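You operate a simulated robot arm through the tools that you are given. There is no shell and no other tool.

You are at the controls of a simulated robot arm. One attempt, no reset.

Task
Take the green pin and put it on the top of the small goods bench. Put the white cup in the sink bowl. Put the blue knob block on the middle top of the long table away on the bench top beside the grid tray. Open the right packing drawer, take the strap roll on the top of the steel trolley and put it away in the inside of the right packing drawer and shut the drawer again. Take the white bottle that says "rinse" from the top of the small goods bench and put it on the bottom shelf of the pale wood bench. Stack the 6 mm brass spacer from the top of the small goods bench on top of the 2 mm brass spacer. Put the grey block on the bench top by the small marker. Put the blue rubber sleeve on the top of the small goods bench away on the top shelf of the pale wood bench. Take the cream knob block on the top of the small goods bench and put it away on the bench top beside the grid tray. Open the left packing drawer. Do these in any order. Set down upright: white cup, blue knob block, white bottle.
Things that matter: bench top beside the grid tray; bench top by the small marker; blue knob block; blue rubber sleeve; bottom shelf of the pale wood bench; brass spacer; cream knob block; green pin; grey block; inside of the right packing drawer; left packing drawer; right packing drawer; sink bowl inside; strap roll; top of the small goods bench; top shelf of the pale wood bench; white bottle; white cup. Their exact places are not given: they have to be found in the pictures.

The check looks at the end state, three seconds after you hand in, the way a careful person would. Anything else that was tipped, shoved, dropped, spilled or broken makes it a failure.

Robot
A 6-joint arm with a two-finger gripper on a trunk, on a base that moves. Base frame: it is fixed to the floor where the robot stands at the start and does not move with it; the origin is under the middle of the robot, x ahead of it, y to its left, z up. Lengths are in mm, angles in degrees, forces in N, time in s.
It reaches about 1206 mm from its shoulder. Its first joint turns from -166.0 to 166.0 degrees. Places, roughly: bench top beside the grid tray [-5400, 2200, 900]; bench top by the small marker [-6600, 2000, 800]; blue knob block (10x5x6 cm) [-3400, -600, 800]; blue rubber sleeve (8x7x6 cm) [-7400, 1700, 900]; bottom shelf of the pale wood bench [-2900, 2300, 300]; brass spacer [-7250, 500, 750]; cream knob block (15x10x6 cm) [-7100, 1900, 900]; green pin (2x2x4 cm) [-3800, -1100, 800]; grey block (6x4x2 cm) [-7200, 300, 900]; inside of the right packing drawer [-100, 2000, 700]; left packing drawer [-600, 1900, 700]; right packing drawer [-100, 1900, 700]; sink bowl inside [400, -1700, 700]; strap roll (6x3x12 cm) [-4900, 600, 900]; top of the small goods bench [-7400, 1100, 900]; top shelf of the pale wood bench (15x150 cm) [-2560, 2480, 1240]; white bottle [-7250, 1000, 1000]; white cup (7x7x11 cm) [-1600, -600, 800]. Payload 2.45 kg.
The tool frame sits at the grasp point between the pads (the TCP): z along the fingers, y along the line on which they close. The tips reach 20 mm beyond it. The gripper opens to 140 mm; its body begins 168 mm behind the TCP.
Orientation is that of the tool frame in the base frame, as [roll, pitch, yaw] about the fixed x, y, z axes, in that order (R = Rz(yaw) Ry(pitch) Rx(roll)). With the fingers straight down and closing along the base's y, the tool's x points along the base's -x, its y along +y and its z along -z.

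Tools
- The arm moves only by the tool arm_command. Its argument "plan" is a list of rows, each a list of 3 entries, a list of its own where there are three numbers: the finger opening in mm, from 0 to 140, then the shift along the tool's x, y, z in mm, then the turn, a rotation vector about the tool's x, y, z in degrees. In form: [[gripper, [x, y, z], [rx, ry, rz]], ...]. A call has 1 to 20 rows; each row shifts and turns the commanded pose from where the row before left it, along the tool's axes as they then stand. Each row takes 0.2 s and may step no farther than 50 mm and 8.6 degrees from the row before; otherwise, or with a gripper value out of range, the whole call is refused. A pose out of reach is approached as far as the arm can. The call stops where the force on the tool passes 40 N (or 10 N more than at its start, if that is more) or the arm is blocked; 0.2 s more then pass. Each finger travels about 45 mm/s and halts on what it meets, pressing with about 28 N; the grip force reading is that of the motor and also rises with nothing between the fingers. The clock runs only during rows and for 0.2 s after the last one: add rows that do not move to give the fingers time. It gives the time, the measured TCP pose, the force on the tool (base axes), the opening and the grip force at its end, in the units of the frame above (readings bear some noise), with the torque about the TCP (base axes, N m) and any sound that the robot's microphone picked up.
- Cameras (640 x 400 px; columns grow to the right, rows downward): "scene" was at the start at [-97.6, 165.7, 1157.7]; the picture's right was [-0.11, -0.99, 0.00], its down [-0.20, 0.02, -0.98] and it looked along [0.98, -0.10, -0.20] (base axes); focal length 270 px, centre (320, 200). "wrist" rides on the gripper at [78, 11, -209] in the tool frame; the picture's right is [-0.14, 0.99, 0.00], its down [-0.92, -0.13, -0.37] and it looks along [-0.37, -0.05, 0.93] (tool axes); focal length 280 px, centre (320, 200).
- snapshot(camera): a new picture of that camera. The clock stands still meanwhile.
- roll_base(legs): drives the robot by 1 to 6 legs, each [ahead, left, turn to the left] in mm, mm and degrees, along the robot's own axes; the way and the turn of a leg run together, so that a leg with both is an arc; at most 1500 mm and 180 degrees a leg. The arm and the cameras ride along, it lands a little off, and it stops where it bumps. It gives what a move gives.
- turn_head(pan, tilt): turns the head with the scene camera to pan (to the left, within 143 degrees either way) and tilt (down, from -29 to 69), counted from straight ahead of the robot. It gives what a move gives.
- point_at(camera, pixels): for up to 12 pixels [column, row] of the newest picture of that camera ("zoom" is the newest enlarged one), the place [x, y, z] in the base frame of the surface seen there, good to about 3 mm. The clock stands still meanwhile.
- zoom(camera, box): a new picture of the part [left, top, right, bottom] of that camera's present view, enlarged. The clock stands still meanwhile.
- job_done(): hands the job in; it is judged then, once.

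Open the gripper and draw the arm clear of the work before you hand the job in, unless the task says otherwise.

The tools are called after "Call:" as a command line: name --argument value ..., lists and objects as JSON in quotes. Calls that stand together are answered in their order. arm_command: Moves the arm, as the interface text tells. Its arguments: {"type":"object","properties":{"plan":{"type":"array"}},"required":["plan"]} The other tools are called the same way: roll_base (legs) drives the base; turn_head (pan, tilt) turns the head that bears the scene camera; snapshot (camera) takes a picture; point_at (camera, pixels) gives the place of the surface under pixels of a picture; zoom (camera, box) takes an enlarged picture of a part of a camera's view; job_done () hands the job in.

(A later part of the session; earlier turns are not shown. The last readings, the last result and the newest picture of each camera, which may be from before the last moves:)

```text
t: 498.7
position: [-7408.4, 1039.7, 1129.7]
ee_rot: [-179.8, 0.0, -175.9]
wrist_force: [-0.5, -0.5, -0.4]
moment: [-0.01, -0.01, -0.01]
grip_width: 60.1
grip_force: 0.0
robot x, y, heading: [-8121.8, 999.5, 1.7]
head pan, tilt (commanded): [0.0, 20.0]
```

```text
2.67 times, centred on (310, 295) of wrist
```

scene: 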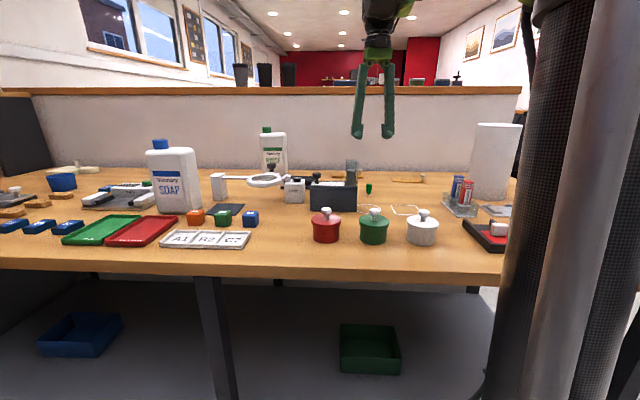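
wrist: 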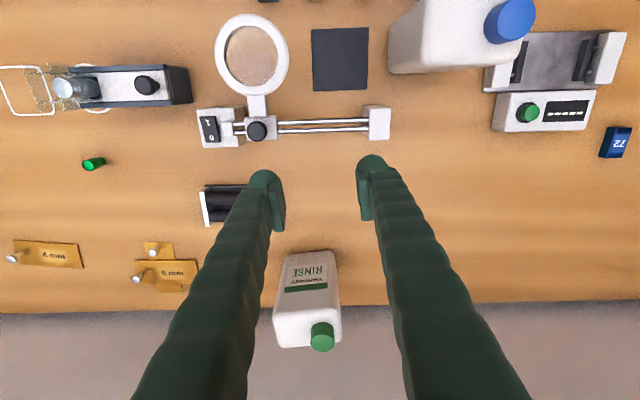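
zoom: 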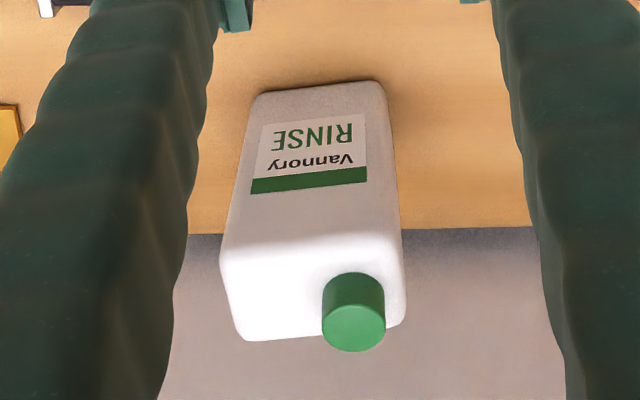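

The body is centred at about [-7161,1006], 94 mm wide in y, turned 4 degrees. I open fully, turn 7 degrees, pitch the hand 45 degrees and go to a point 200 mm short of the grip along the hand's axis.

Call:
arm_command --plan '[[90, [0, 0, 0], [0, 0, 7]], [120, [0, 0, 0], [0, -7.5, 0]], [140, [0, 0, 0], [0, -7.5, 0]], [140, [0, 0, 0], [0, -7.5, 0]], [140, [0, 0, 0], [0, -7.5, 0]], [140, [0, 0, 0], [0, -7.5, 0]], [140, [0, 0, 0], [0, -7.5, 0]], [140, [-18, -7, 32], [0, 0, 0]], [140, [-18, -7, 32], [0, 0, 0]], [140, [-19, -7.6, 32], [0, 0, 0]], [140, [0, 0, 0], [0, 0, 0]]]'

Call:
snapshot --camera "wrist"

Call:
snapshot --camera "scene"

```text
t: 501.1
position: [-7303.4, 1014.7, 1100.9]
ee_rot: [-179.8, 45.0, 177.3]
wrist_force: [-0.5, -0.1, 0.4]
moment: [-0.01, -0.01, -0.02]
grip_width: 139.8
grip_force: 0.1
robot x, y, heading: [-8122.1, 996.5, 1.4]
head pan, tilt (commanded): [0.0, 20.0]
```

```text
taken
```

wrist: 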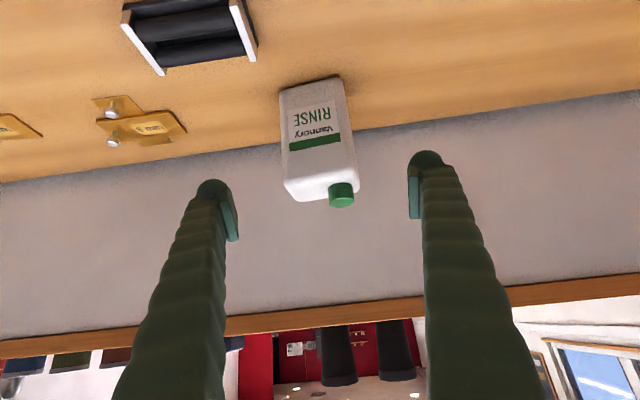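

```text
taken
```

scene: 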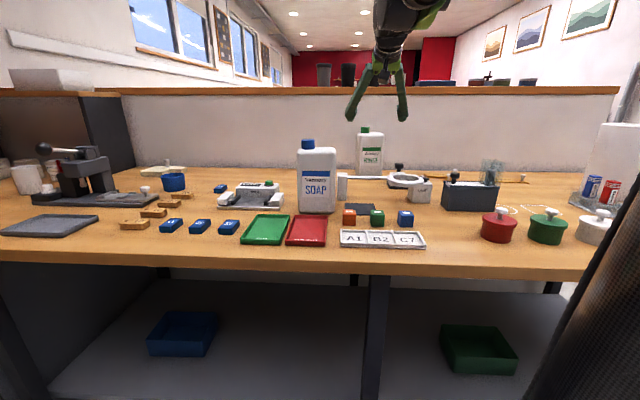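

The bottle is centred on the hand's axis (318,140). I advance 140 mm along it and look again.

Call:
arm_command --plan '[[140, [0, 0, 30], [0, 0, 0]], [140, [0, 0, 40], [0, 0, 0]], [140, [0, 0, 40], [0, 0, 0]], [140, [0, 0, 30], [0, 0, 0]], [140, [0, 0, 0], [0, 0, 0]]]'

Call:
snapshot --camera "wrist"

Call:
zoom --camera "scene" --box '[280, 60, 480, 220]'

```text
t: 502.3
position: [-7203.4, 1009.9, 1000.6]
ee_rot: [-179.7, 45.1, 177.4]
wrist_force: [0.2, -0.4, -0.7]
moment: [0.0, 0.0, 0.0]
grip_width: 139.9
grip_force: 0.0
robot x, y, heading: [-8126.7, 1000.9, 1.4]
head pan, tilt (commanded): [0.0, 20.0]
```

```text
taken
```

wrist: 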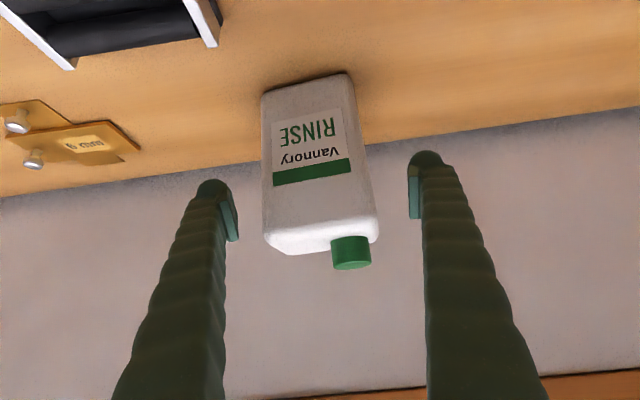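

```text
2.50 times, centred on (380, 140) of scene
```

zoom: 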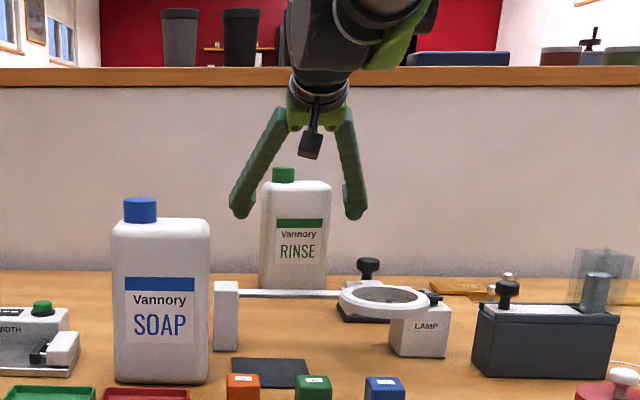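

Alignment is good: the bottle (262-378) is between the pads (235 and 410). I advance the last 58 mm and close.

Call:
arm_command --plan '[[140, [0, 0, 25], [0, 0, 0]], [140, [0, 0, 20], [0, 0, 0]], [140, [0, 0, 13], [0, 0, 0]], [140, [0, 0, 0], [0, 0, 0]]]'

Call:
arm_command --plan '[[120, [0, 0, 0], [0, 0, 0]], [100, [0, 0, 0], [0, 0, 0]], [80, [0, 0, 0], [0, 0, 0]], [60, [0, 0, 0], [0, 0, 0]], [40, [0, 0, 0], [0, 0, 0]], [20, [0, 0, 0], [0, 0, 0]], [0, [0, 0, 0], [0, 0, 0]], [0, [0, 0, 0], [0, 0, 0]]]'

Call:
snapshot --camera "wrist"

```text
t: 503.3
position: [-7163.0, 1006.4, 961.4]
ee_rot: [-179.7, 45.1, 177.1]
wrist_force: [0.1, 0.3, -0.2]
moment: [0.01, 0.0, 0.0]
grip_width: 140.1
grip_force: 0.1
robot x, y, heading: [-8124.6, 998.7, 1.6]
head pan, tilt (commanded): [0.0, 20.0]
```

```text
t: 505.1
position: [-7163.8, 1005.2, 960.7]
ee_rot: [-179.6, 45.0, 177.2]
wrist_force: [-0.3, -5.9, 5.7]
moment: [-0.6, 0.27, 0.25]
grip_width: 114.0
grip_force: 28.0
robot x, y, heading: [-8127.0, 1001.0, 1.7]
head pan, tilt (commanded): [0.0, 20.0]
```

```text
taken
```

wrist: 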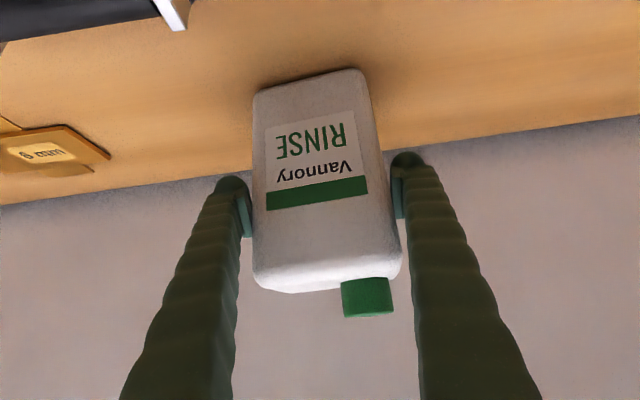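

The fingers stopped at 114 mm, wider than the bottle's 94 mm, so the flared pads may touch only with their inner edges. I zoom in to judge the contact.

Call:
zoom --camera "wrist" --box '[210, 130, 430, 290]'

Call:
zoom --camera "scene" --box '[320, 80, 440, 200]'

```text
2.50 times, centred on (320, 210) of wrist
```

zoom: 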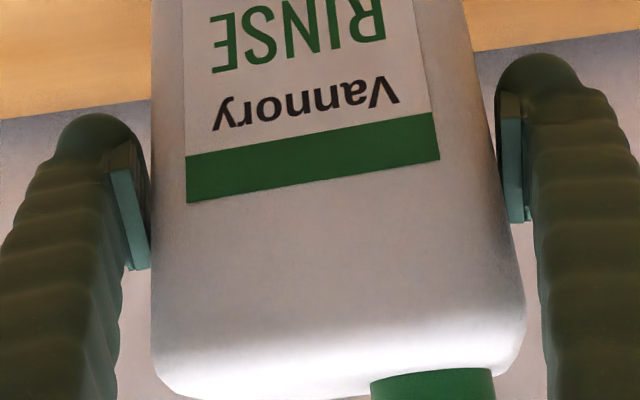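

```text
3.33 times, centred on (380, 140) of scene
```

zoom: 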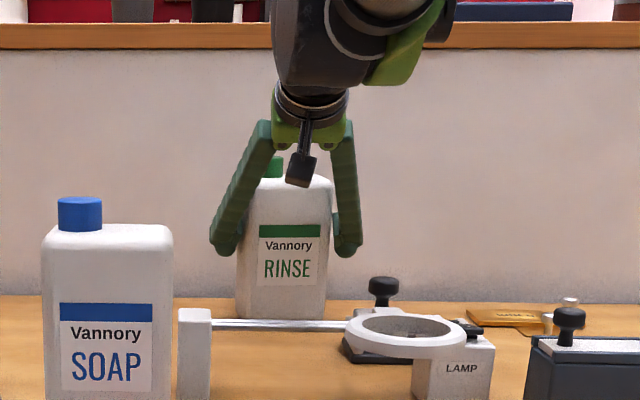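

The stems near the palm touch the bottle's shoulder before the pads close. I reopen and raise the grip by 27 mm so that the pads themselves meet the sides just below the shoulder.

Call:
arm_command --plan '[[125, [0, 0, 0], [0, 0, 0]], [140, [0, 0, 0], [0, 0, 0]], [140, [0, 0, 0], [0, 0, 0]], [140, [-9, 0, -9], [0, 0, 0]], [140, [-10, 0, -10], [0, 0, 0]], [140, [0, 0, 0], [0, 0, 0]]]'

Call:
snapshot --camera "wrist"

```text
t: 506.5
position: [-7162.7, 1004.4, 989.1]
ee_rot: [-179.7, 45.1, 177.2]
wrist_force: [-0.1, -0.4, -0.8]
moment: [-0.01, 0.0, -0.01]
grip_width: 140.1
grip_force: 0.1
robot x, y, heading: [-8123.4, 1000.2, 1.6]
head pan, tilt (commanded): [0.0, 20.0]
```

```text
taken
```

wrist: 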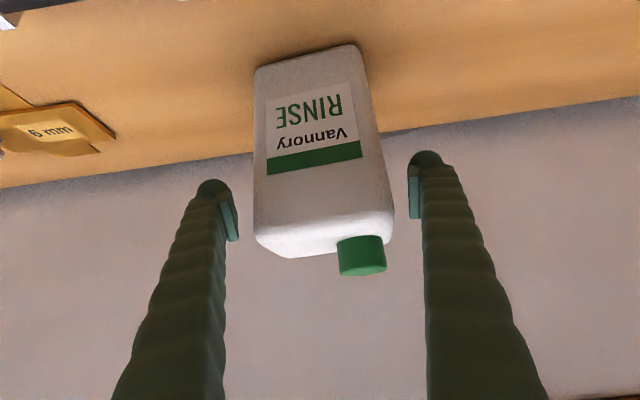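

The bottle stands unmoved with its shoulder level with the pads' inner ends. I close again.

Call:
arm_command --plan '[[120, [0, 0, 0], [0, 0, 0]], [100, [0, 0, 0], [0, 0, 0]], [80, [0, 0, 0], [0, 0, 0]], [60, [0, 0, 0], [0, 0, 0]], [40, [0, 0, 0], [0, 0, 0]], [20, [0, 0, 0], [0, 0, 0]], [0, [0, 0, 0], [0, 0, 0]], [0, [0, 0, 0], [0, 0, 0]]]'

Call:
zoom --camera "wrist" --box '[210, 130, 430, 290]'

Call:
zoom --camera "scene" --box '[320, 80, 440, 200]'

```text
t: 508.3
position: [-7162.6, 1004.2, 989.1]
ee_rot: [-179.7, 45.1, 177.3]
wrist_force: [0.9, 6.1, 5.5]
moment: [-0.1, 0.05, 0.04]
grip_width: 113.6
grip_force: 28.4
robot x, y, heading: [-8124.1, 994.9, 1.5]
head pan, tilt (commanded): [0.0, 20.0]
```

```text
2.50 times, centred on (320, 210) of wrist
```

zoom: 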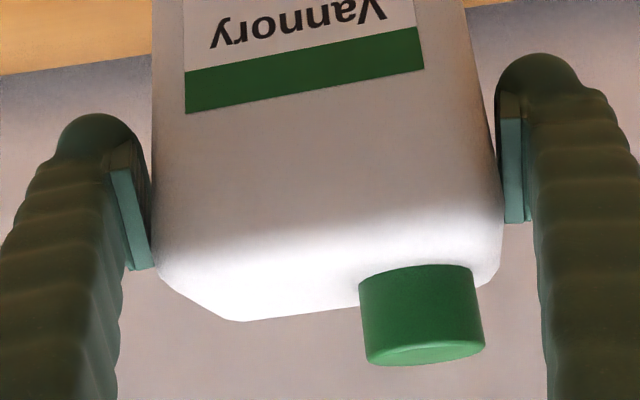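

```text
3.33 times, centred on (380, 140) of scene
```

zoom: 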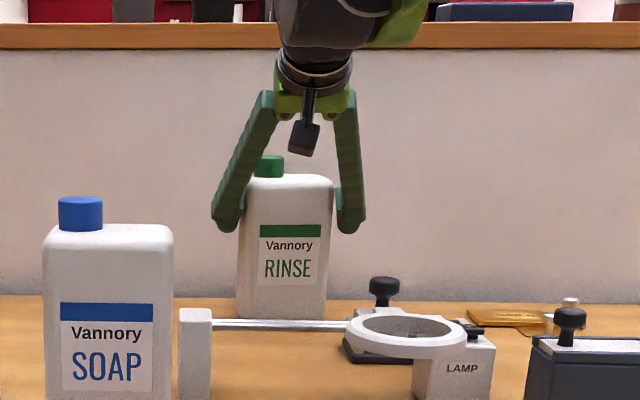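

The pads hold the sides with their inner edges at 28 N. I test by lifting just 5 mm and reading the load.

Call:
arm_command --plan '[[0, [-1.4, 0, -1.4], [0, 0, 0]], [0, [-2.1, 0, -2.1], [0, 0, 0]], [0, [0, 0, 0], [0, 0, 0]], [0, [0, 0, 0], [0, 0, 0]]]'

Call:
zoom --camera "scene" --box '[320, 80, 440, 200]'

```text
t: 509.3
position: [-7162.9, 1005.4, 992.8]
ee_rot: [-179.7, 45.0, 177.2]
wrist_force: [-1.6, -1.2, -12.0]
moment: [0.0, 0.05, -0.01]
grip_width: 113.7
grip_force: 28.0
robot x, y, heading: [-8124.2, 997.9, 1.5]
head pan, tilt (commanded): [0.0, 20.0]
```

```text
3.33 times, centred on (380, 140) of scene
```

zoom: 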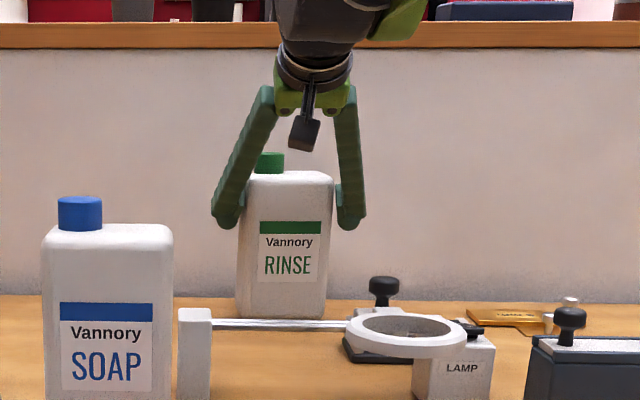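

The load is -12 N, so the bottle weighs about 1.2 kg. I lift another 15 mm slowly and check that it follows without slipping.

Call:
arm_command --plan '[[0, [-1.8, 0, -1.8], [0, 0, 0]], [0, [-2.8, 0, -2.8], [0, 0, 0]], [0, [-3.5, 0, -3.5], [0, 0, 0]], [0, [-2.8, 0, -2.8], [0, 0, 0]], [0, [0, 0, 0], [0, 0, 0]], [0, [0, 0, 0], [0, 0, 0]]]'

Call:
zoom --camera "wrist" --box '[210, 130, 430, 290]'

Call:
zoom --camera "scene" --box '[320, 80, 440, 200]'

```text
t: 510.7
position: [-7163.5, 1005.6, 1007.6]
ee_rot: [-179.7, 45.0, 177.3]
wrist_force: [0.1, 0.0, -11.7]
moment: [0.01, 0.03, 0.01]
grip_width: 113.5
grip_force: 28.1
robot x, y, heading: [-8125.8, 996.4, 1.7]
head pan, tilt (commanded): [0.0, 20.0]
```

```text
2.50 times, centred on (320, 210) of wrist
```

zoom: 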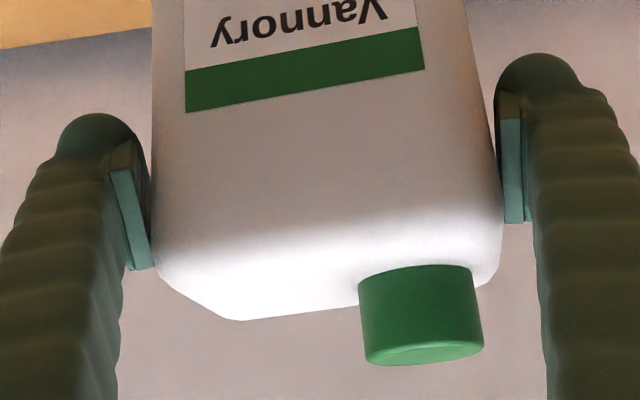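

```text
3.33 times, centred on (380, 140) of scene
```

zoom: 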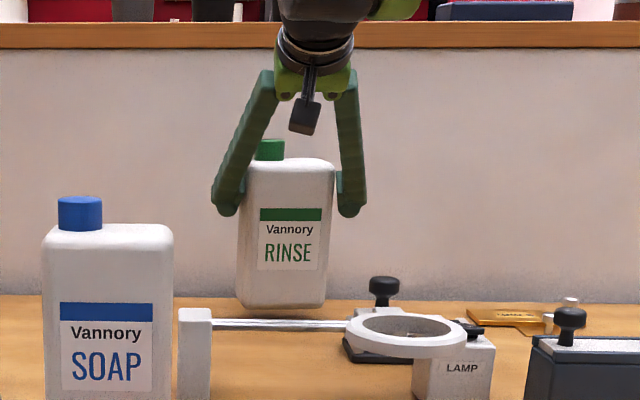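

No slip: the bottle hangs upright at 11.7 N. I raise it to about z 1180, shift away from the SOAP bottle and draw it back toward me.

Call:
arm_command --plan '[[0, [-8, 0, -8], [0, 0, 0]], [0, [-14, 0, -14], [0, 0, 0]], [0, [-17, 0, -17], [0, 0, 0]], [0, [-17, 0, -17], [0, 0, 0]], [0, [-17, 0, -17], [0, 0, 0]], [0, [-17, 0, -17], [0, 0, 0]], [0, [-17, 0, -17], [0, 0, 0]], [0, [-12, 0, -12], [0, 0, 0]], [0, [-4, -10, -4], [0, 0, 0]], [0, [0, -20, 0], [0, 0, 0]], [0, [0, -15, 0], [0, 0, 0]], [0, [8, -1, -8], [0, 0, 0]], [0, [16, -1, -16], [0, 0, 0]], [0, [18, -1, -18], [0, 0, 0]], [0, [18, -1, -18], [0, 0, 0]], [0, [18, -1, -18], [0, 0, 0]], [0, [18, -1, -18], [0, 0, 0]], [0, [12, -1, -12], [0, 0, 0]], [0, [5, 0, -5], [0, 0, 0]], [0, [0, 0, 0], [0, 0, 0]]]'

Call:
snapshot --camera "wrist"

Call:
snapshot --camera "scene"

```text
t: 514.9
position: [-7326.3, 961.4, 1182.5]
ee_rot: [-179.6, 45.1, 177.3]
wrist_force: [0.2, 0.5, -10.5]
moment: [0.0, 0.06, -0.01]
grip_width: 113.0
grip_force: 27.7
robot x, y, heading: [-8125.9, 994.9, 1.6]
head pan, tilt (commanded): [0.0, 20.0]
```

```text
taken
```

wrist: 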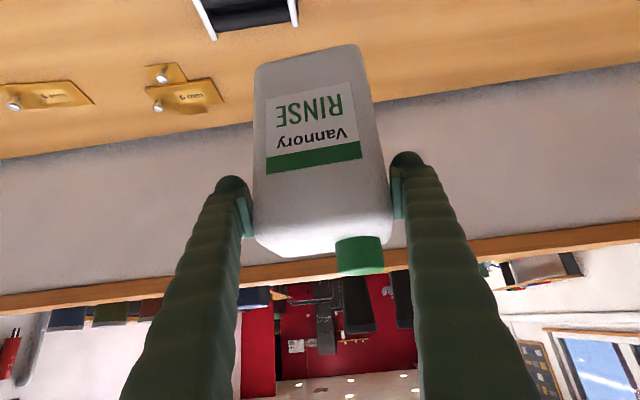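

```text
taken
```

scene: 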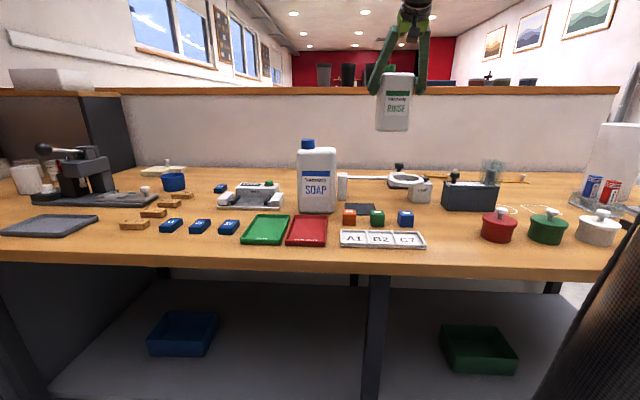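

The bottle is steady at 10.5 N. I back off, turn and drive down the aisle toward the passage.

Call:
roll_base --legs '[[-230, 0, 0], [0, 0, -91], [1540, 0, 0], [0, 0, 89.5]]'

Call:
snapshot --camera "wrist"

```text
refused: 1540 is not a number from -1500 to 1500
```

```text
taken
```

wrist: 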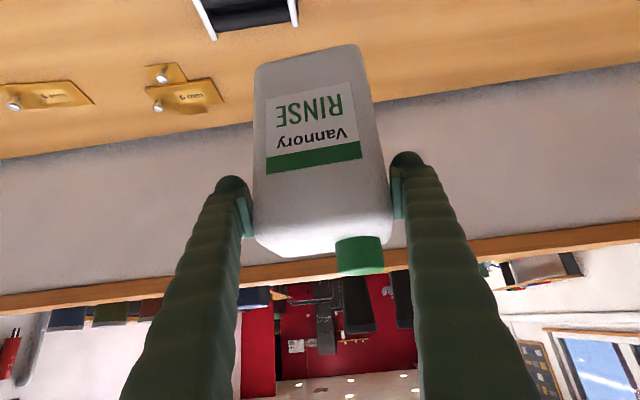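

The leg was a bit too long, so I split it.

Call:
roll_base --legs '[[-230, 0, 0], [0, 0, -91], [1000, 0, 0], [540, 0, 0], [0, 0, 89.5]]'

Call:
snapshot --camera "wrist"

```text
t: 531.6
position: [-7493.5, -561.6, 1181.5]
ee_rot: [-179.6, 45.1, 177.9]
wrist_force: [0.1, 0.2, -12.1]
moment: [-0.07, 0.08, 0.03]
grip_width: 111.6
grip_force: 27.7
robot x, y, heading: [-8290.3, -534.1, 2.1]
head pan, tilt (commanded): [0.0, 20.0]
```

```text
taken
```

wrist: 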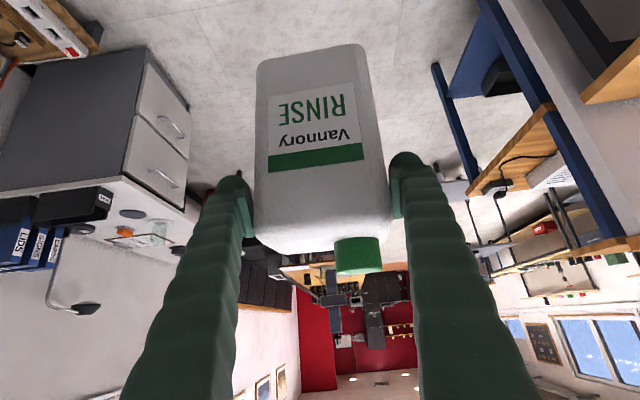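

The bottle is still held, though the width has crept by 2 mm; I keep the moves gentle. I drive east through the passage.

Call:
roll_base --legs '[[1250, 0, 0], [1200, 0, 0], [0, 250, 0], [0, 0, -2]]'

Call:
snapshot --camera "wrist"

Call:
turn_head --pan 0 --tilt 15

Call:
snapshot --camera "scene"

```text
t: 545.5
position: [-5064.3, -189.1, 1182.1]
ee_rot: [-179.8, 45.2, 177.6]
wrist_force: [-0.6, 0.4, -11.7]
moment: [-0.03, 0.03, -0.03]
grip_width: 111.6
grip_force: 27.8
robot x, y, heading: [-5861.9, -162.8, 2.2]
head pan, tilt (commanded): [0.0, 20.0]
```

```text
taken
```

wrist: 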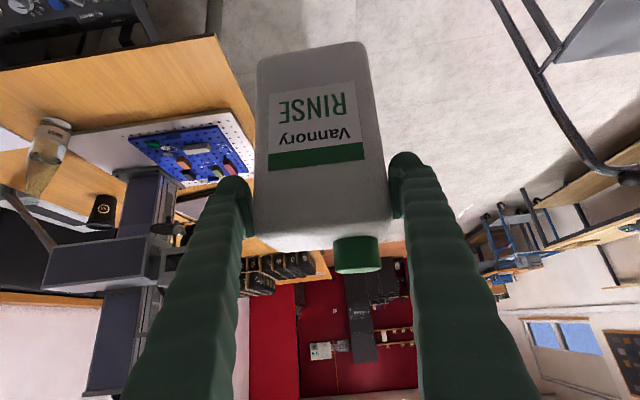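

```text
t: 546.1
position: [-5065.6, -189.2, 1182.0]
ee_rot: [-179.7, 45.0, 177.7]
wrist_force: [-0.8, 0.1, -11.2]
moment: [-0.08, 0.04, -0.01]
grip_width: 111.2
grip_force: 28.5
robot x, y, heading: [-5862.1, -158.9, 2.0]
head pan, tilt (commanded): [0.0, 15.0]
```

```text
taken
```

scene: 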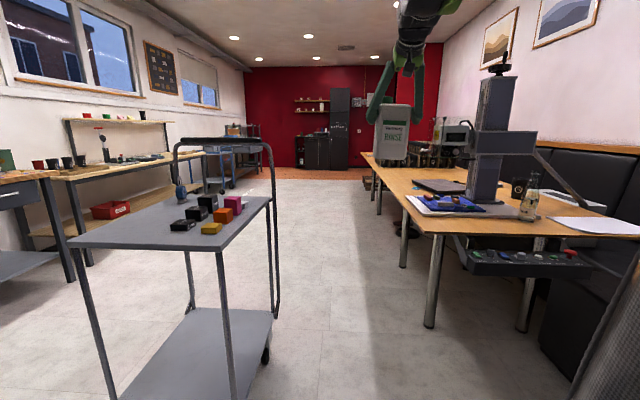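

I go on east through the corridor between trolley and table, then turn north toward the pale wood bench.

Call:
roll_base --legs '[[1450, 0, 0], [1150, 0, 0], [0, 0, 88]]'

Call:
snapshot --camera "wrist"

Call:
turn_head --pan 0 --tilt 20

Call:
snapshot --camera "scene"

```text
t: 562.3
position: [-3227.7, 744.9, 1181.6]
ee_rot: [-179.6, 45.1, -95.1]
wrist_force: [0.1, 0.3, -10.9]
moment: [-0.04, -0.04, -0.01]
grip_width: 111.1
grip_force: 27.8
robot x, y, heading: [-3296.5, -46.4, 89.4]
head pan, tilt (commanded): [0.0, 15.0]
```

```text
taken
```

wrist: 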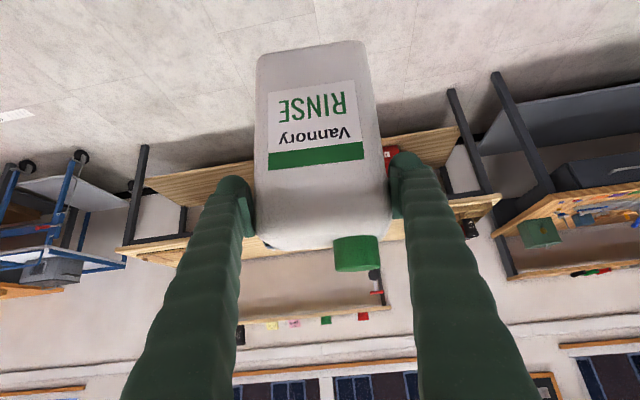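

```text
t: 563.0
position: [-3228.5, 745.8, 1181.5]
ee_rot: [-179.7, 45.0, -95.2]
wrist_force: [0.1, 0.2, -11.8]
moment: [-0.04, -0.07, -0.01]
grip_width: 111.0
grip_force: 28.0
robot x, y, heading: [-3298.6, -46.1, 89.4]
head pan, tilt (commanded): [0.0, 20.0]
```

```text
taken
```

scene: 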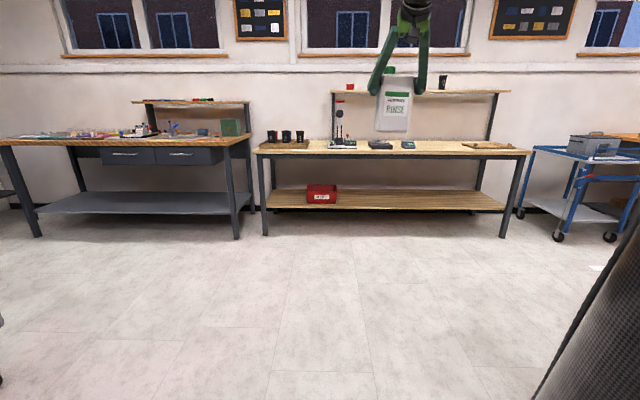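

The pale wood bench is straight ahead: bottom shelf at row 197 with a red crate at (322,193), free to its right. I zoom and measure.

Call:
zoom --camera "scene" --box '[240, 70, 540, 250]'

Call:
point_at --camera "scene" --pixels '[[400, 152], [400, 157], [400, 207], [400, 200], [450, 195], [420, 190], [322, 195], [345, 195], [500, 206], [270, 207], [420, 93], [470, 200]]'

```text
2.13 times, centred on (390, 160) of scene
```

zoom: 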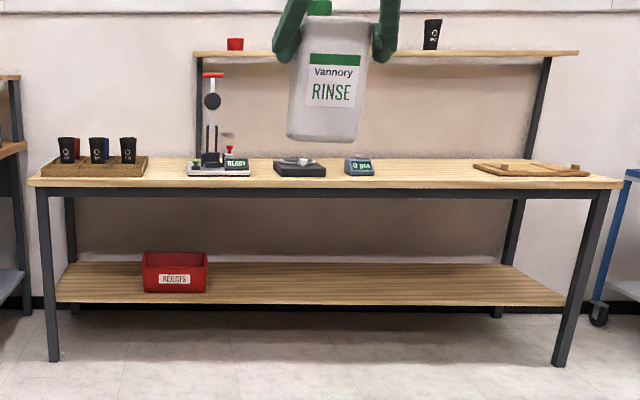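

```text
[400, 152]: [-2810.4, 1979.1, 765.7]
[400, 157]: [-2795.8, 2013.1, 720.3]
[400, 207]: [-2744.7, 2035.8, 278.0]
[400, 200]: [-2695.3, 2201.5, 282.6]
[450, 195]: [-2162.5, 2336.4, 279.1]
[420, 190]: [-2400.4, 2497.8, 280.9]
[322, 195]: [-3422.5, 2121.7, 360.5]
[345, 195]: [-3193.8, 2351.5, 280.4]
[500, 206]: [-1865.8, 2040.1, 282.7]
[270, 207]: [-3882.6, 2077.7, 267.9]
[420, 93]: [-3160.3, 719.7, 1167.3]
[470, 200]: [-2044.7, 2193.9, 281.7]
```

Shelf top is z 281 with its front edge at y 2035; the bench top's front edge is at y 1979 and its frame reaches down to about z 700. I drive to a spot in front, so I can lower the bottle outside the bench and then roll it in.

Call:
roll_base --legs '[[0, -290, 0], [1020, 0, 0]]'

Call:
snapshot --camera "wrist"

Call:
snapshot --camera "scene"

```text
t: 570.0
position: [-2902.2, 1783.6, 1182.1]
ee_rot: [-179.8, 45.0, -96.2]
wrist_force: [0.2, 0.2, -10.6]
moment: [-0.03, -0.06, -0.02]
grip_width: 111.1
grip_force: 28.4
robot x, y, heading: [-2983.1, 986.4, 88.5]
head pan, tilt (commanded): [0.0, 20.0]
```

```text
taken
```

wrist: 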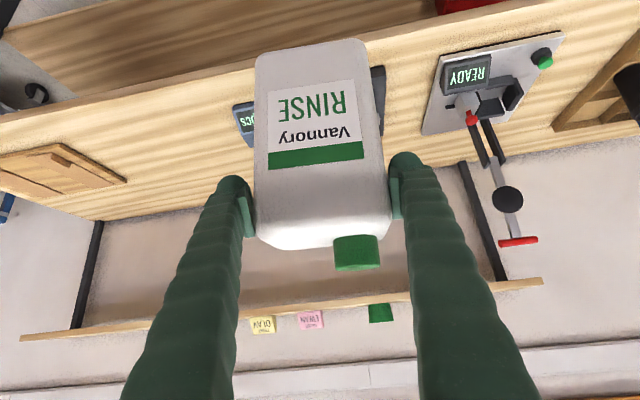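

```text
taken
```

scene: 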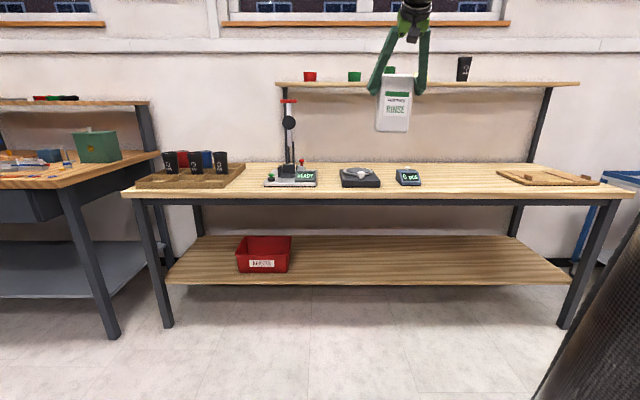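

The bottle hangs in front of the bench at x -2902, with free shelf below. I lower it gently in two calls to about z 430.

Call:
arm_command --plan '[[0, [6, 0, 6], [0, 0, 0]], [0, [12, 0, 12], [0, 0, 0]], [0, [18, 0, 18], [0, 0, 0]], [0, [22, 0, 22], [0, 0, 0]], [0, [22, 0, 22], [0, 0, 0]], [0, [22, 0, 22], [0, 0, 0]], [0, [22, 0, 22], [0, 0, 0]], [0, [22, 0, 22], [0, 0, 0]], [0, [22, 0, 22], [0, 0, 0]], [0, [22, 0, 22], [0, 0, 0]], [0, [22, 0, 22], [0, 0, 0]], [0, [22, 0, 22], [0, 0, 0]], [0, [22, 0, 22], [0, 0, 0]], [0, [18, 0, 18], [0, 0, 0]], [0, [12, 0, 12], [0, 0, 0]], [0, [6, 0, 6], [0, 0, 0]], [0, [0, 0, 0], [0, 0, 0]]]'

Call:
snapshot --camera "wrist"

Call:
snapshot --camera "scene"

```text
t: 573.5
position: [-2899.3, 1784.4, 768.3]
ee_rot: [-179.7, 45.0, -96.1]
wrist_force: [0.1, -0.2, -10.9]
moment: [-0.04, -0.01, -0.03]
grip_width: 111.0
grip_force: 28.3
robot x, y, heading: [-2988.8, 986.6, 88.4]
head pan, tilt (commanded): [0.0, 20.0]
```

```text
taken
```

wrist: 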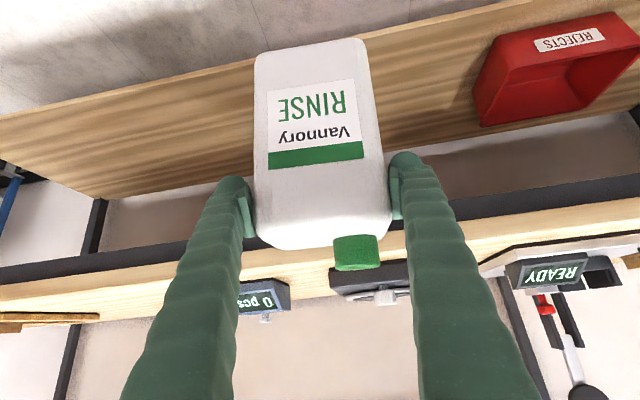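

```text
taken
```

scene: 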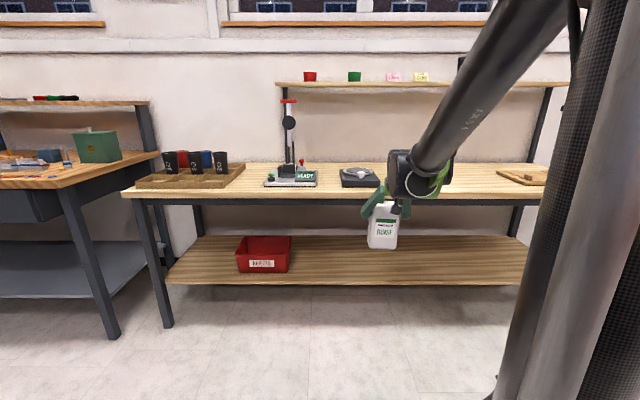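

All steady. I lower another 338 mm to about z 430.

Call:
arm_command --plan '[[0, [6, 0, 6], [0, 0, 0]], [0, [12, 0, 12], [0, 0, 0]], [0, [18, 0, 18], [0, 0, 0]], [0, [22, 0, 22], [0, 0, 0]], [0, [22, 0, 22], [0, 0, 0]], [0, [22, 0, 22], [0, 0, 0]], [0, [22, 0, 22], [0, 0, 0]], [0, [22, 0, 22], [0, 0, 0]], [0, [22, 0, 22], [0, 0, 0]], [0, [22, 0, 22], [0, 0, 0]], [0, [22, 0, 22], [0, 0, 0]], [0, [16, 0, 16], [0, 0, 0]], [0, [8, 0, 8], [0, 0, 0]], [0, [3, 0, 3], [0, 0, 0]], [0, [0, 0, 0], [0, 0, 0]]]'

Call:
snapshot --camera "wrist"

Call:
turn_head --pan 0 --tilt 35

Call:
snapshot --camera "scene"

```text
t: 576.8
position: [-2895.6, 1808.0, 461.0]
ee_rot: [-179.8, 44.7, -96.2]
wrist_force: [0.8, -0.7, -11.4]
moment: [-0.02, -0.04, -0.01]
grip_width: 111.1
grip_force: 28.0
out of reach, approached as far as the arm can: row 11, 12, 13, 14
robot x, y, heading: [-2987.9, 991.4, 88.3]
head pan, tilt (commanded): [0.0, 20.0]
```

```text
taken
```

wrist: 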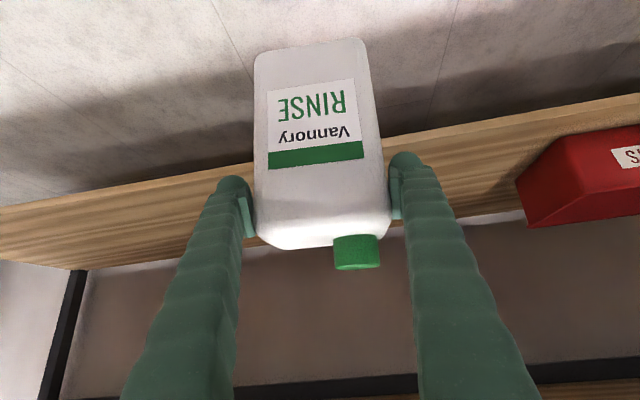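

```text
t: 577.5
position: [-2896.2, 1807.1, 462.2]
ee_rot: [-179.8, 44.8, -96.2]
wrist_force: [0.2, -0.3, -10.9]
moment: [-0.04, -0.01, 0.0]
grip_width: 111.0
grip_force: 27.8
robot x, y, heading: [-2986.0, 986.1, 88.2]
head pan, tilt (commanded): [0.0, 35.0]
```

```text
taken
```

scene: 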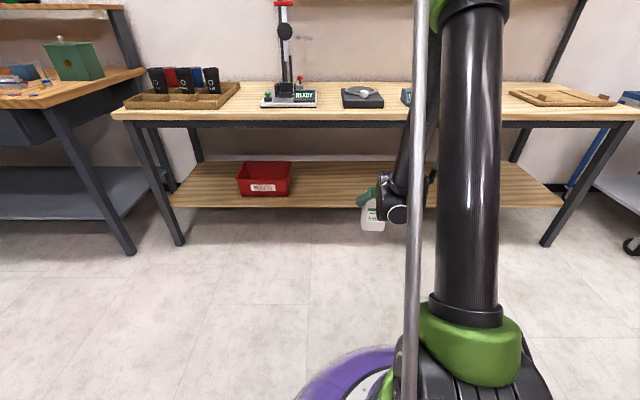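

The arm cannot go below z 461 this close in. I try reaching 100 mm further out, where the lower pose should be possible, still in front of the bench.

Call:
arm_command --plan '[[0, [-8, 0, 8], [0, 0, 0]], [0, [-16, 0, 16], [0, 0, 0]], [0, [-18, 0, 18], [0, 0, 0]], [0, [-18, 0, 18], [0, 0, 0]], [0, [-10, 0, 10], [0, 0, 0]], [0, [0, 0, 0], [0, 0, 0]]]'

```text
t: 578.9
position: [-2885.4, 1905.7, 463.1]
ee_rot: [-179.7, 45.1, -96.2]
wrist_force: [1.2, 0.7, -11.3]
moment: [-0.04, -0.07, 0.01]
grip_width: 111.1
grip_force: 28.4
robot x, y, heading: [-2983.0, 986.7, 88.0]
head pan, tilt (commanded): [0.0, 35.0]
```

That worked (z 463, 919 mm ahead). I test lowering here by 35 mm to see whether the needed depth is reachable.

Call:
arm_command --plan '[[0, [4, 0, 4], [0, 0, 0]], [0, [8, 0, 8], [0, 0, 0]], [0, [8, 0, 8], [0, 0, 0]], [0, [5, 0, 5], [0, 0, 0]], [0, [0, 0, 0], [0, 0, 0]]]'

```text
t: 580.1
position: [-2884.1, 1904.6, 426.6]
ee_rot: [-179.7, 45.0, -96.3]
wrist_force: [-0.8, 0.7, -11.9]
moment: [-0.05, -0.06, -0.01]
grip_width: 111.2
grip_force: 28.1
robot x, y, heading: [-2982.5, 992.4, 88.0]
head pan, tilt (commanded): [0.0, 35.0]
```

The depth is reachable there. I raise 14 mm for clearance over the shelf edge and roll 195 mm forward into the shelf opening.

Call:
arm_command --plan '[[0, [-5, 0, -5], [0, 0, 0]], [0, [-5, 0, -5], [0, 0, 0]], [0, [0, 0, 0], [0, 0, 0]]]'

Call:
roll_base --legs '[[100, 0, 0]]'

Call:
snapshot --camera "wrist"

Call:
snapshot --camera "scene"

```text
t: 580.9
position: [-2884.3, 1904.2, 442.6]
ee_rot: [-179.6, 45.0, -96.2]
wrist_force: [-0.5, 0.8, -10.8]
moment: [-0.03, -0.02, 0.01]
grip_width: 111.2
grip_force: 28.1
robot x, y, heading: [-2988.0, 986.5, 88.1]
head pan, tilt (commanded): [0.0, 35.0]
```

```text
t: 582.1
position: [-2881.4, 2006.1, 441.6]
ee_rot: [-179.6, 45.0, -96.1]
wrist_force: [0.2, -0.5, -11.9]
moment: [-0.03, -0.04, -0.01]
grip_width: 111.3
grip_force: 27.7
robot x, y, heading: [-2978.5, 1088.5, 88.2]
head pan, tilt (commanded): [0.0, 35.0]
```

```text
taken
```

wrist: 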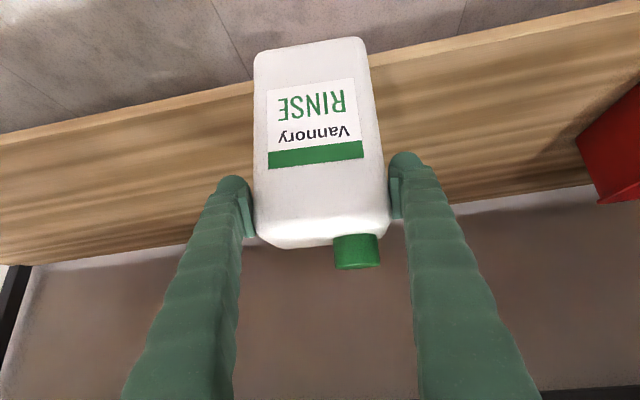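

```text
taken
```

scene: 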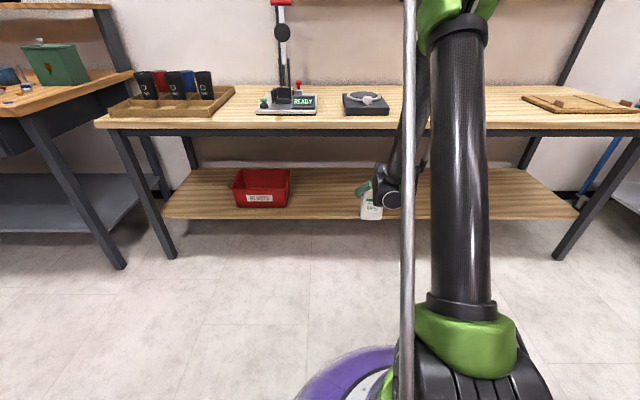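

It goes in without touching. I check the forearm's clearance to the bench edge before rolling further.

Call:
zoom --camera "scene" --box '[340, 40, 480, 240]'

Call:
point_at --camera "scene" --pixels '[[412, 110], [408, 130], [400, 160], [415, 90], [390, 190], [380, 180], [350, 127], [372, 210]]'

```text
2.00 times, centred on (410, 140) of scene
```

zoom: 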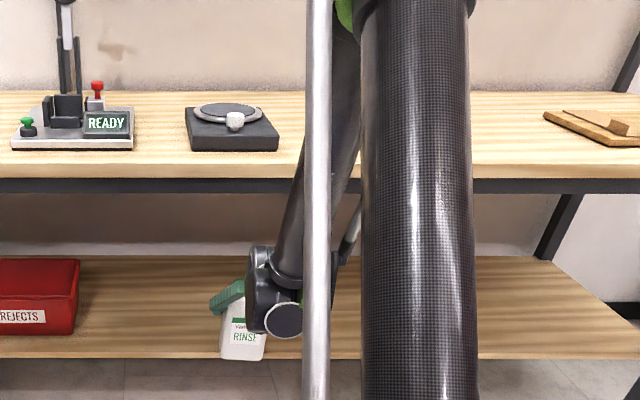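

```text
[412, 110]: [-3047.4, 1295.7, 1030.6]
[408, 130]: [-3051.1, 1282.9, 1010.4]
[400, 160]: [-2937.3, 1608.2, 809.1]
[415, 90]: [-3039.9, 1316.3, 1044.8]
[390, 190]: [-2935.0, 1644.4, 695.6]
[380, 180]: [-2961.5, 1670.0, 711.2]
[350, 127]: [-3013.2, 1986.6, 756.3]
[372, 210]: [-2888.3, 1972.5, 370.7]
```

The forearm is still 300 mm away from the bench edge, so there is plenty of room. I roll on 100 mm and then lower onto the shelf.

Call:
roll_base --legs '[[105, 0, 0]]'

Call:
arm_command --plan '[[0, [3, 0, 3], [0, 0, 0]], [0, [5, 0, 5], [0, 0, 0]], [0, [5, 0, 5], [0, 0, 0]], [0, [2, 0, 2], [0, 0, 0]], [0, [0, 0, 0], [0, 0, 0]]]'

Call:
snapshot --camera "wrist"

Call:
zoom --camera "scene" --box '[320, 120, 460, 240]'

```text
t: 583.2
position: [-2878.3, 2111.0, 442.6]
ee_rot: [-179.7, 45.0, -96.2]
wrist_force: [-0.6, 0.0, -10.8]
moment: [-0.01, -0.05, 0.03]
grip_width: 111.1
grip_force: 28.5
robot x, y, heading: [-2975.5, 1195.9, 88.1]
head pan, tilt (commanded): [0.0, 35.0]
```

```text
t: 584.5
position: [-2879.3, 2110.1, 420.8]
ee_rot: [-179.6, 45.0, -96.2]
wrist_force: [0.1, -0.5, -11.1]
moment: [0.0, -0.02, 0.02]
grip_width: 111.1
grip_force: 28.3
robot x, y, heading: [-2976.9, 1193.1, 88.2]
head pan, tilt (commanded): [0.0, 35.0]
```

```text
taken
```

wrist: 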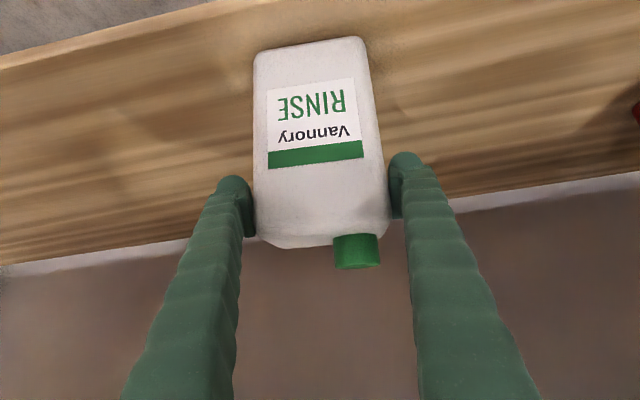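

```text
3.33 times, centred on (390, 180) of scene
```

zoom: 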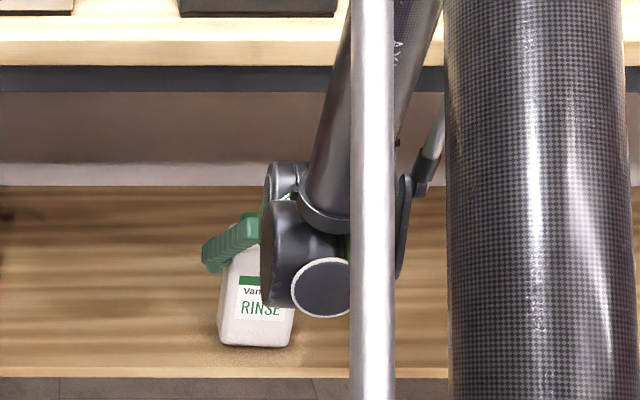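

The bottle is over the shelf, about 10 mm up. I lower slowly until the weight comes off.

Call:
arm_command --plan '[[0, [1.4, 0, 1.4], [0, 0, 0]], [0, [1.4, 0, 1.4], [0, 0, 0]], [0, [1.4, 0, 1.4], [0, 0, 0]], [0, [0, 0, 0], [0, 0, 0]]]'

Call:
arm_command --plan '[[0, [1, 0, 1], [0, 0, 0]], [0, [0.7, 0, 0.7], [0, 0, 0]], [0, [0, 0, 0], [0, 0, 0]]]'

```text
t: 585.5
position: [-2878.7, 2112.0, 415.2]
ee_rot: [-179.7, 45.0, -96.1]
wrist_force: [-12.2, -3.1, 23.3]
moment: [0.41, -0.12, 0.17]
grip_width: 111.3
grip_force: 27.9
robot x, y, heading: [-2977.5, 1195.7, 88.2]
head pan, tilt (commanded): [0.0, 35.0]
```

```text
t: 586.2
position: [-2879.4, 2110.5, 412.6]
ee_rot: [-179.7, 45.1, -96.1]
wrist_force: [-12.4, -5.8, 25.4]
moment: [0.21, -0.27, 0.04]
grip_width: 111.3
grip_force: 28.2
robot x, y, heading: [-2976.0, 1197.0, 88.1]
head pan, tilt (commanded): [0.0, 35.0]
```

Contact: +25 N. I ease up 1.5 mm and check that the bottle stands straight before opening.

Call:
arm_command --plan '[[0, [-1.2, 0, -1.2], [0, 0, 0]], [0, [0, 0, 0], [0, 0, 0]]]'

Call:
zoom --camera "wrist" --box '[210, 20, 430, 290]'

Call:
zoom --camera "scene" --box '[340, 160, 440, 240]'

```text
t: 586.9
position: [-2877.5, 2111.5, 412.4]
ee_rot: [-179.7, 45.0, -96.1]
wrist_force: [-1.7, 0.1, -5.9]
moment: [0.07, -0.12, 0.01]
grip_width: 110.9
grip_force: 27.9
robot x, y, heading: [-2977.0, 1197.0, 88.0]
head pan, tilt (commanded): [0.0, 35.0]
```

```text
1.48 times, centred on (320, 155) of wrist
```

zoom: 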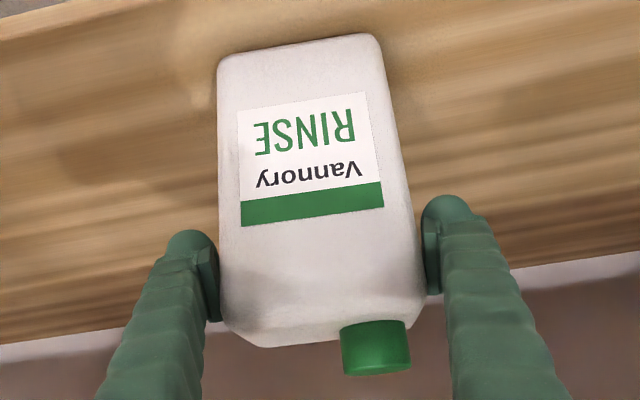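

```text
5.00 times, centred on (390, 200) of scene
```

zoom: 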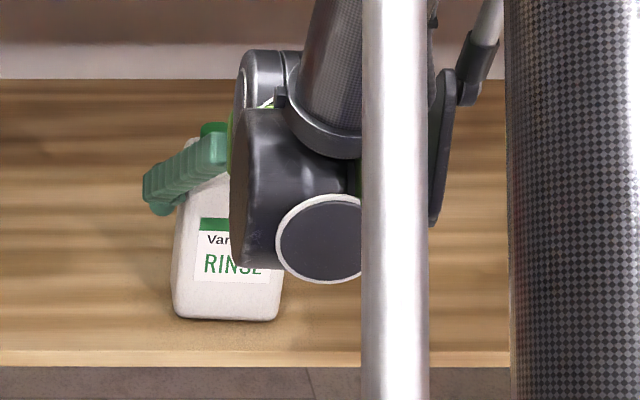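

The bottle rests upright with about half its weight on the shelf. I lower half a millimetre and open the fingers slowly.

Call:
arm_command --plan '[[0, [0.4, 0, 0.4], [0, 0, 0]], [105, [0, 0, 0], [0, 0, 0]], [112, [0, 0, 0], [0, 0, 0]], [118, [0, 0, 0], [0, 0, 0]], [126, [0, 0, 0], [0, 0, 0]], [134, [0, 0, 0], [0, 0, 0]], [140, [0, 0, 0], [0, 0, 0]], [140, [0, 0, 0], [0, 0, 0]]]'

Call:
zoom --camera "wrist" --box '[190, 20, 450, 290]'

```text
t: 588.6
position: [-2879.5, 2110.6, 413.2]
ee_rot: [-179.8, 45.0, -96.2]
wrist_force: [-0.1, -0.1, -0.7]
moment: [0.0, 0.0, 0.02]
grip_width: 140.0
grip_force: 0.1
robot x, y, heading: [-2981.0, 1190.4, 88.3]
head pan, tilt (commanded): [0.0, 35.0]
```

```text
1.48 times, centred on (320, 155) of wrist
```

zoom: 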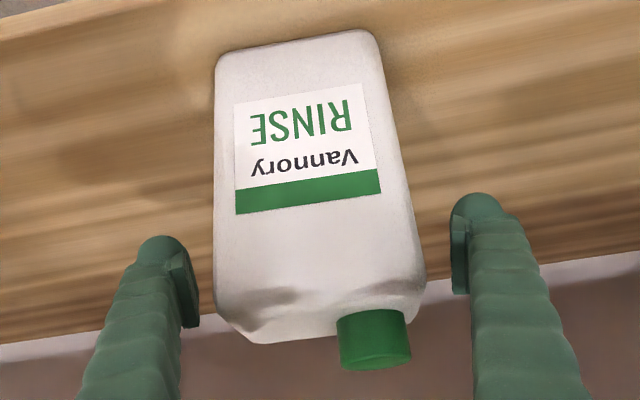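

The bottle stands free and upright on the shelf. I roll straight back 350 mm so the fingers slide off both sides.

Call:
roll_base --legs '[[-350, 0, 0]]'

Call:
snapshot --camera "wrist"

Call:
turn_head --pan 10 --tilt 25

Call:
snapshot --camera "scene"

```text
t: 590.9
position: [-2895.7, 1760.9, 413.5]
ee_rot: [-179.7, 45.0, -95.7]
wrist_force: [0.5, -0.7, 0.0]
moment: [0.05, -0.01, -0.02]
grip_width: 140.0
grip_force: 0.1
robot x, y, heading: [-2990.3, 842.6, 88.7]
head pan, tilt (commanded): [0.0, 35.0]
```

```text
taken
```

wrist: 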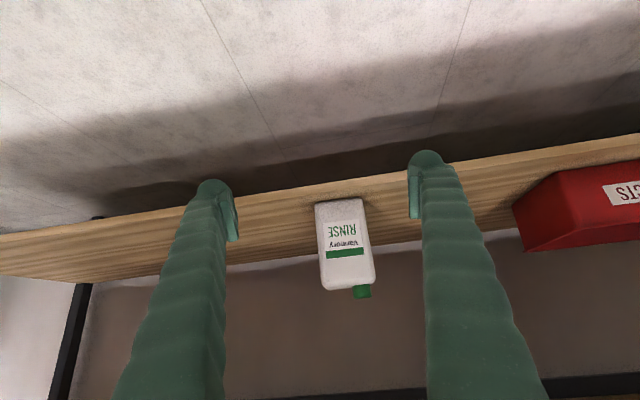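

```text
t: 591.6
position: [-2897.5, 1760.4, 413.4]
ee_rot: [-179.7, 45.1, -95.6]
wrist_force: [0.0, -0.2, -0.3]
moment: [0.02, -0.02, -0.02]
grip_width: 140.1
grip_force: 0.0
robot x, y, heading: [-2985.2, 845.8, 88.9]
head pan, tilt (commanded): [10.0, 25.0]
```

```text
taken
```

scene: 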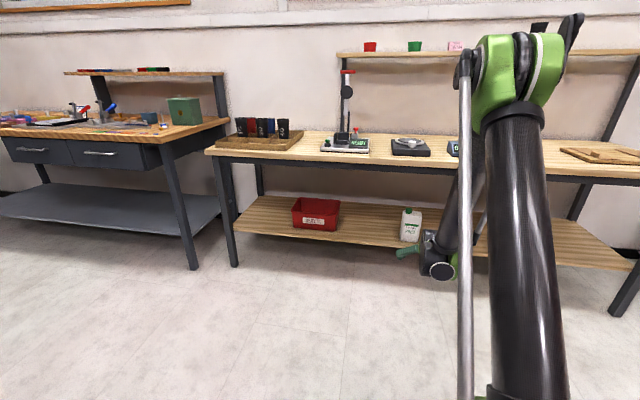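

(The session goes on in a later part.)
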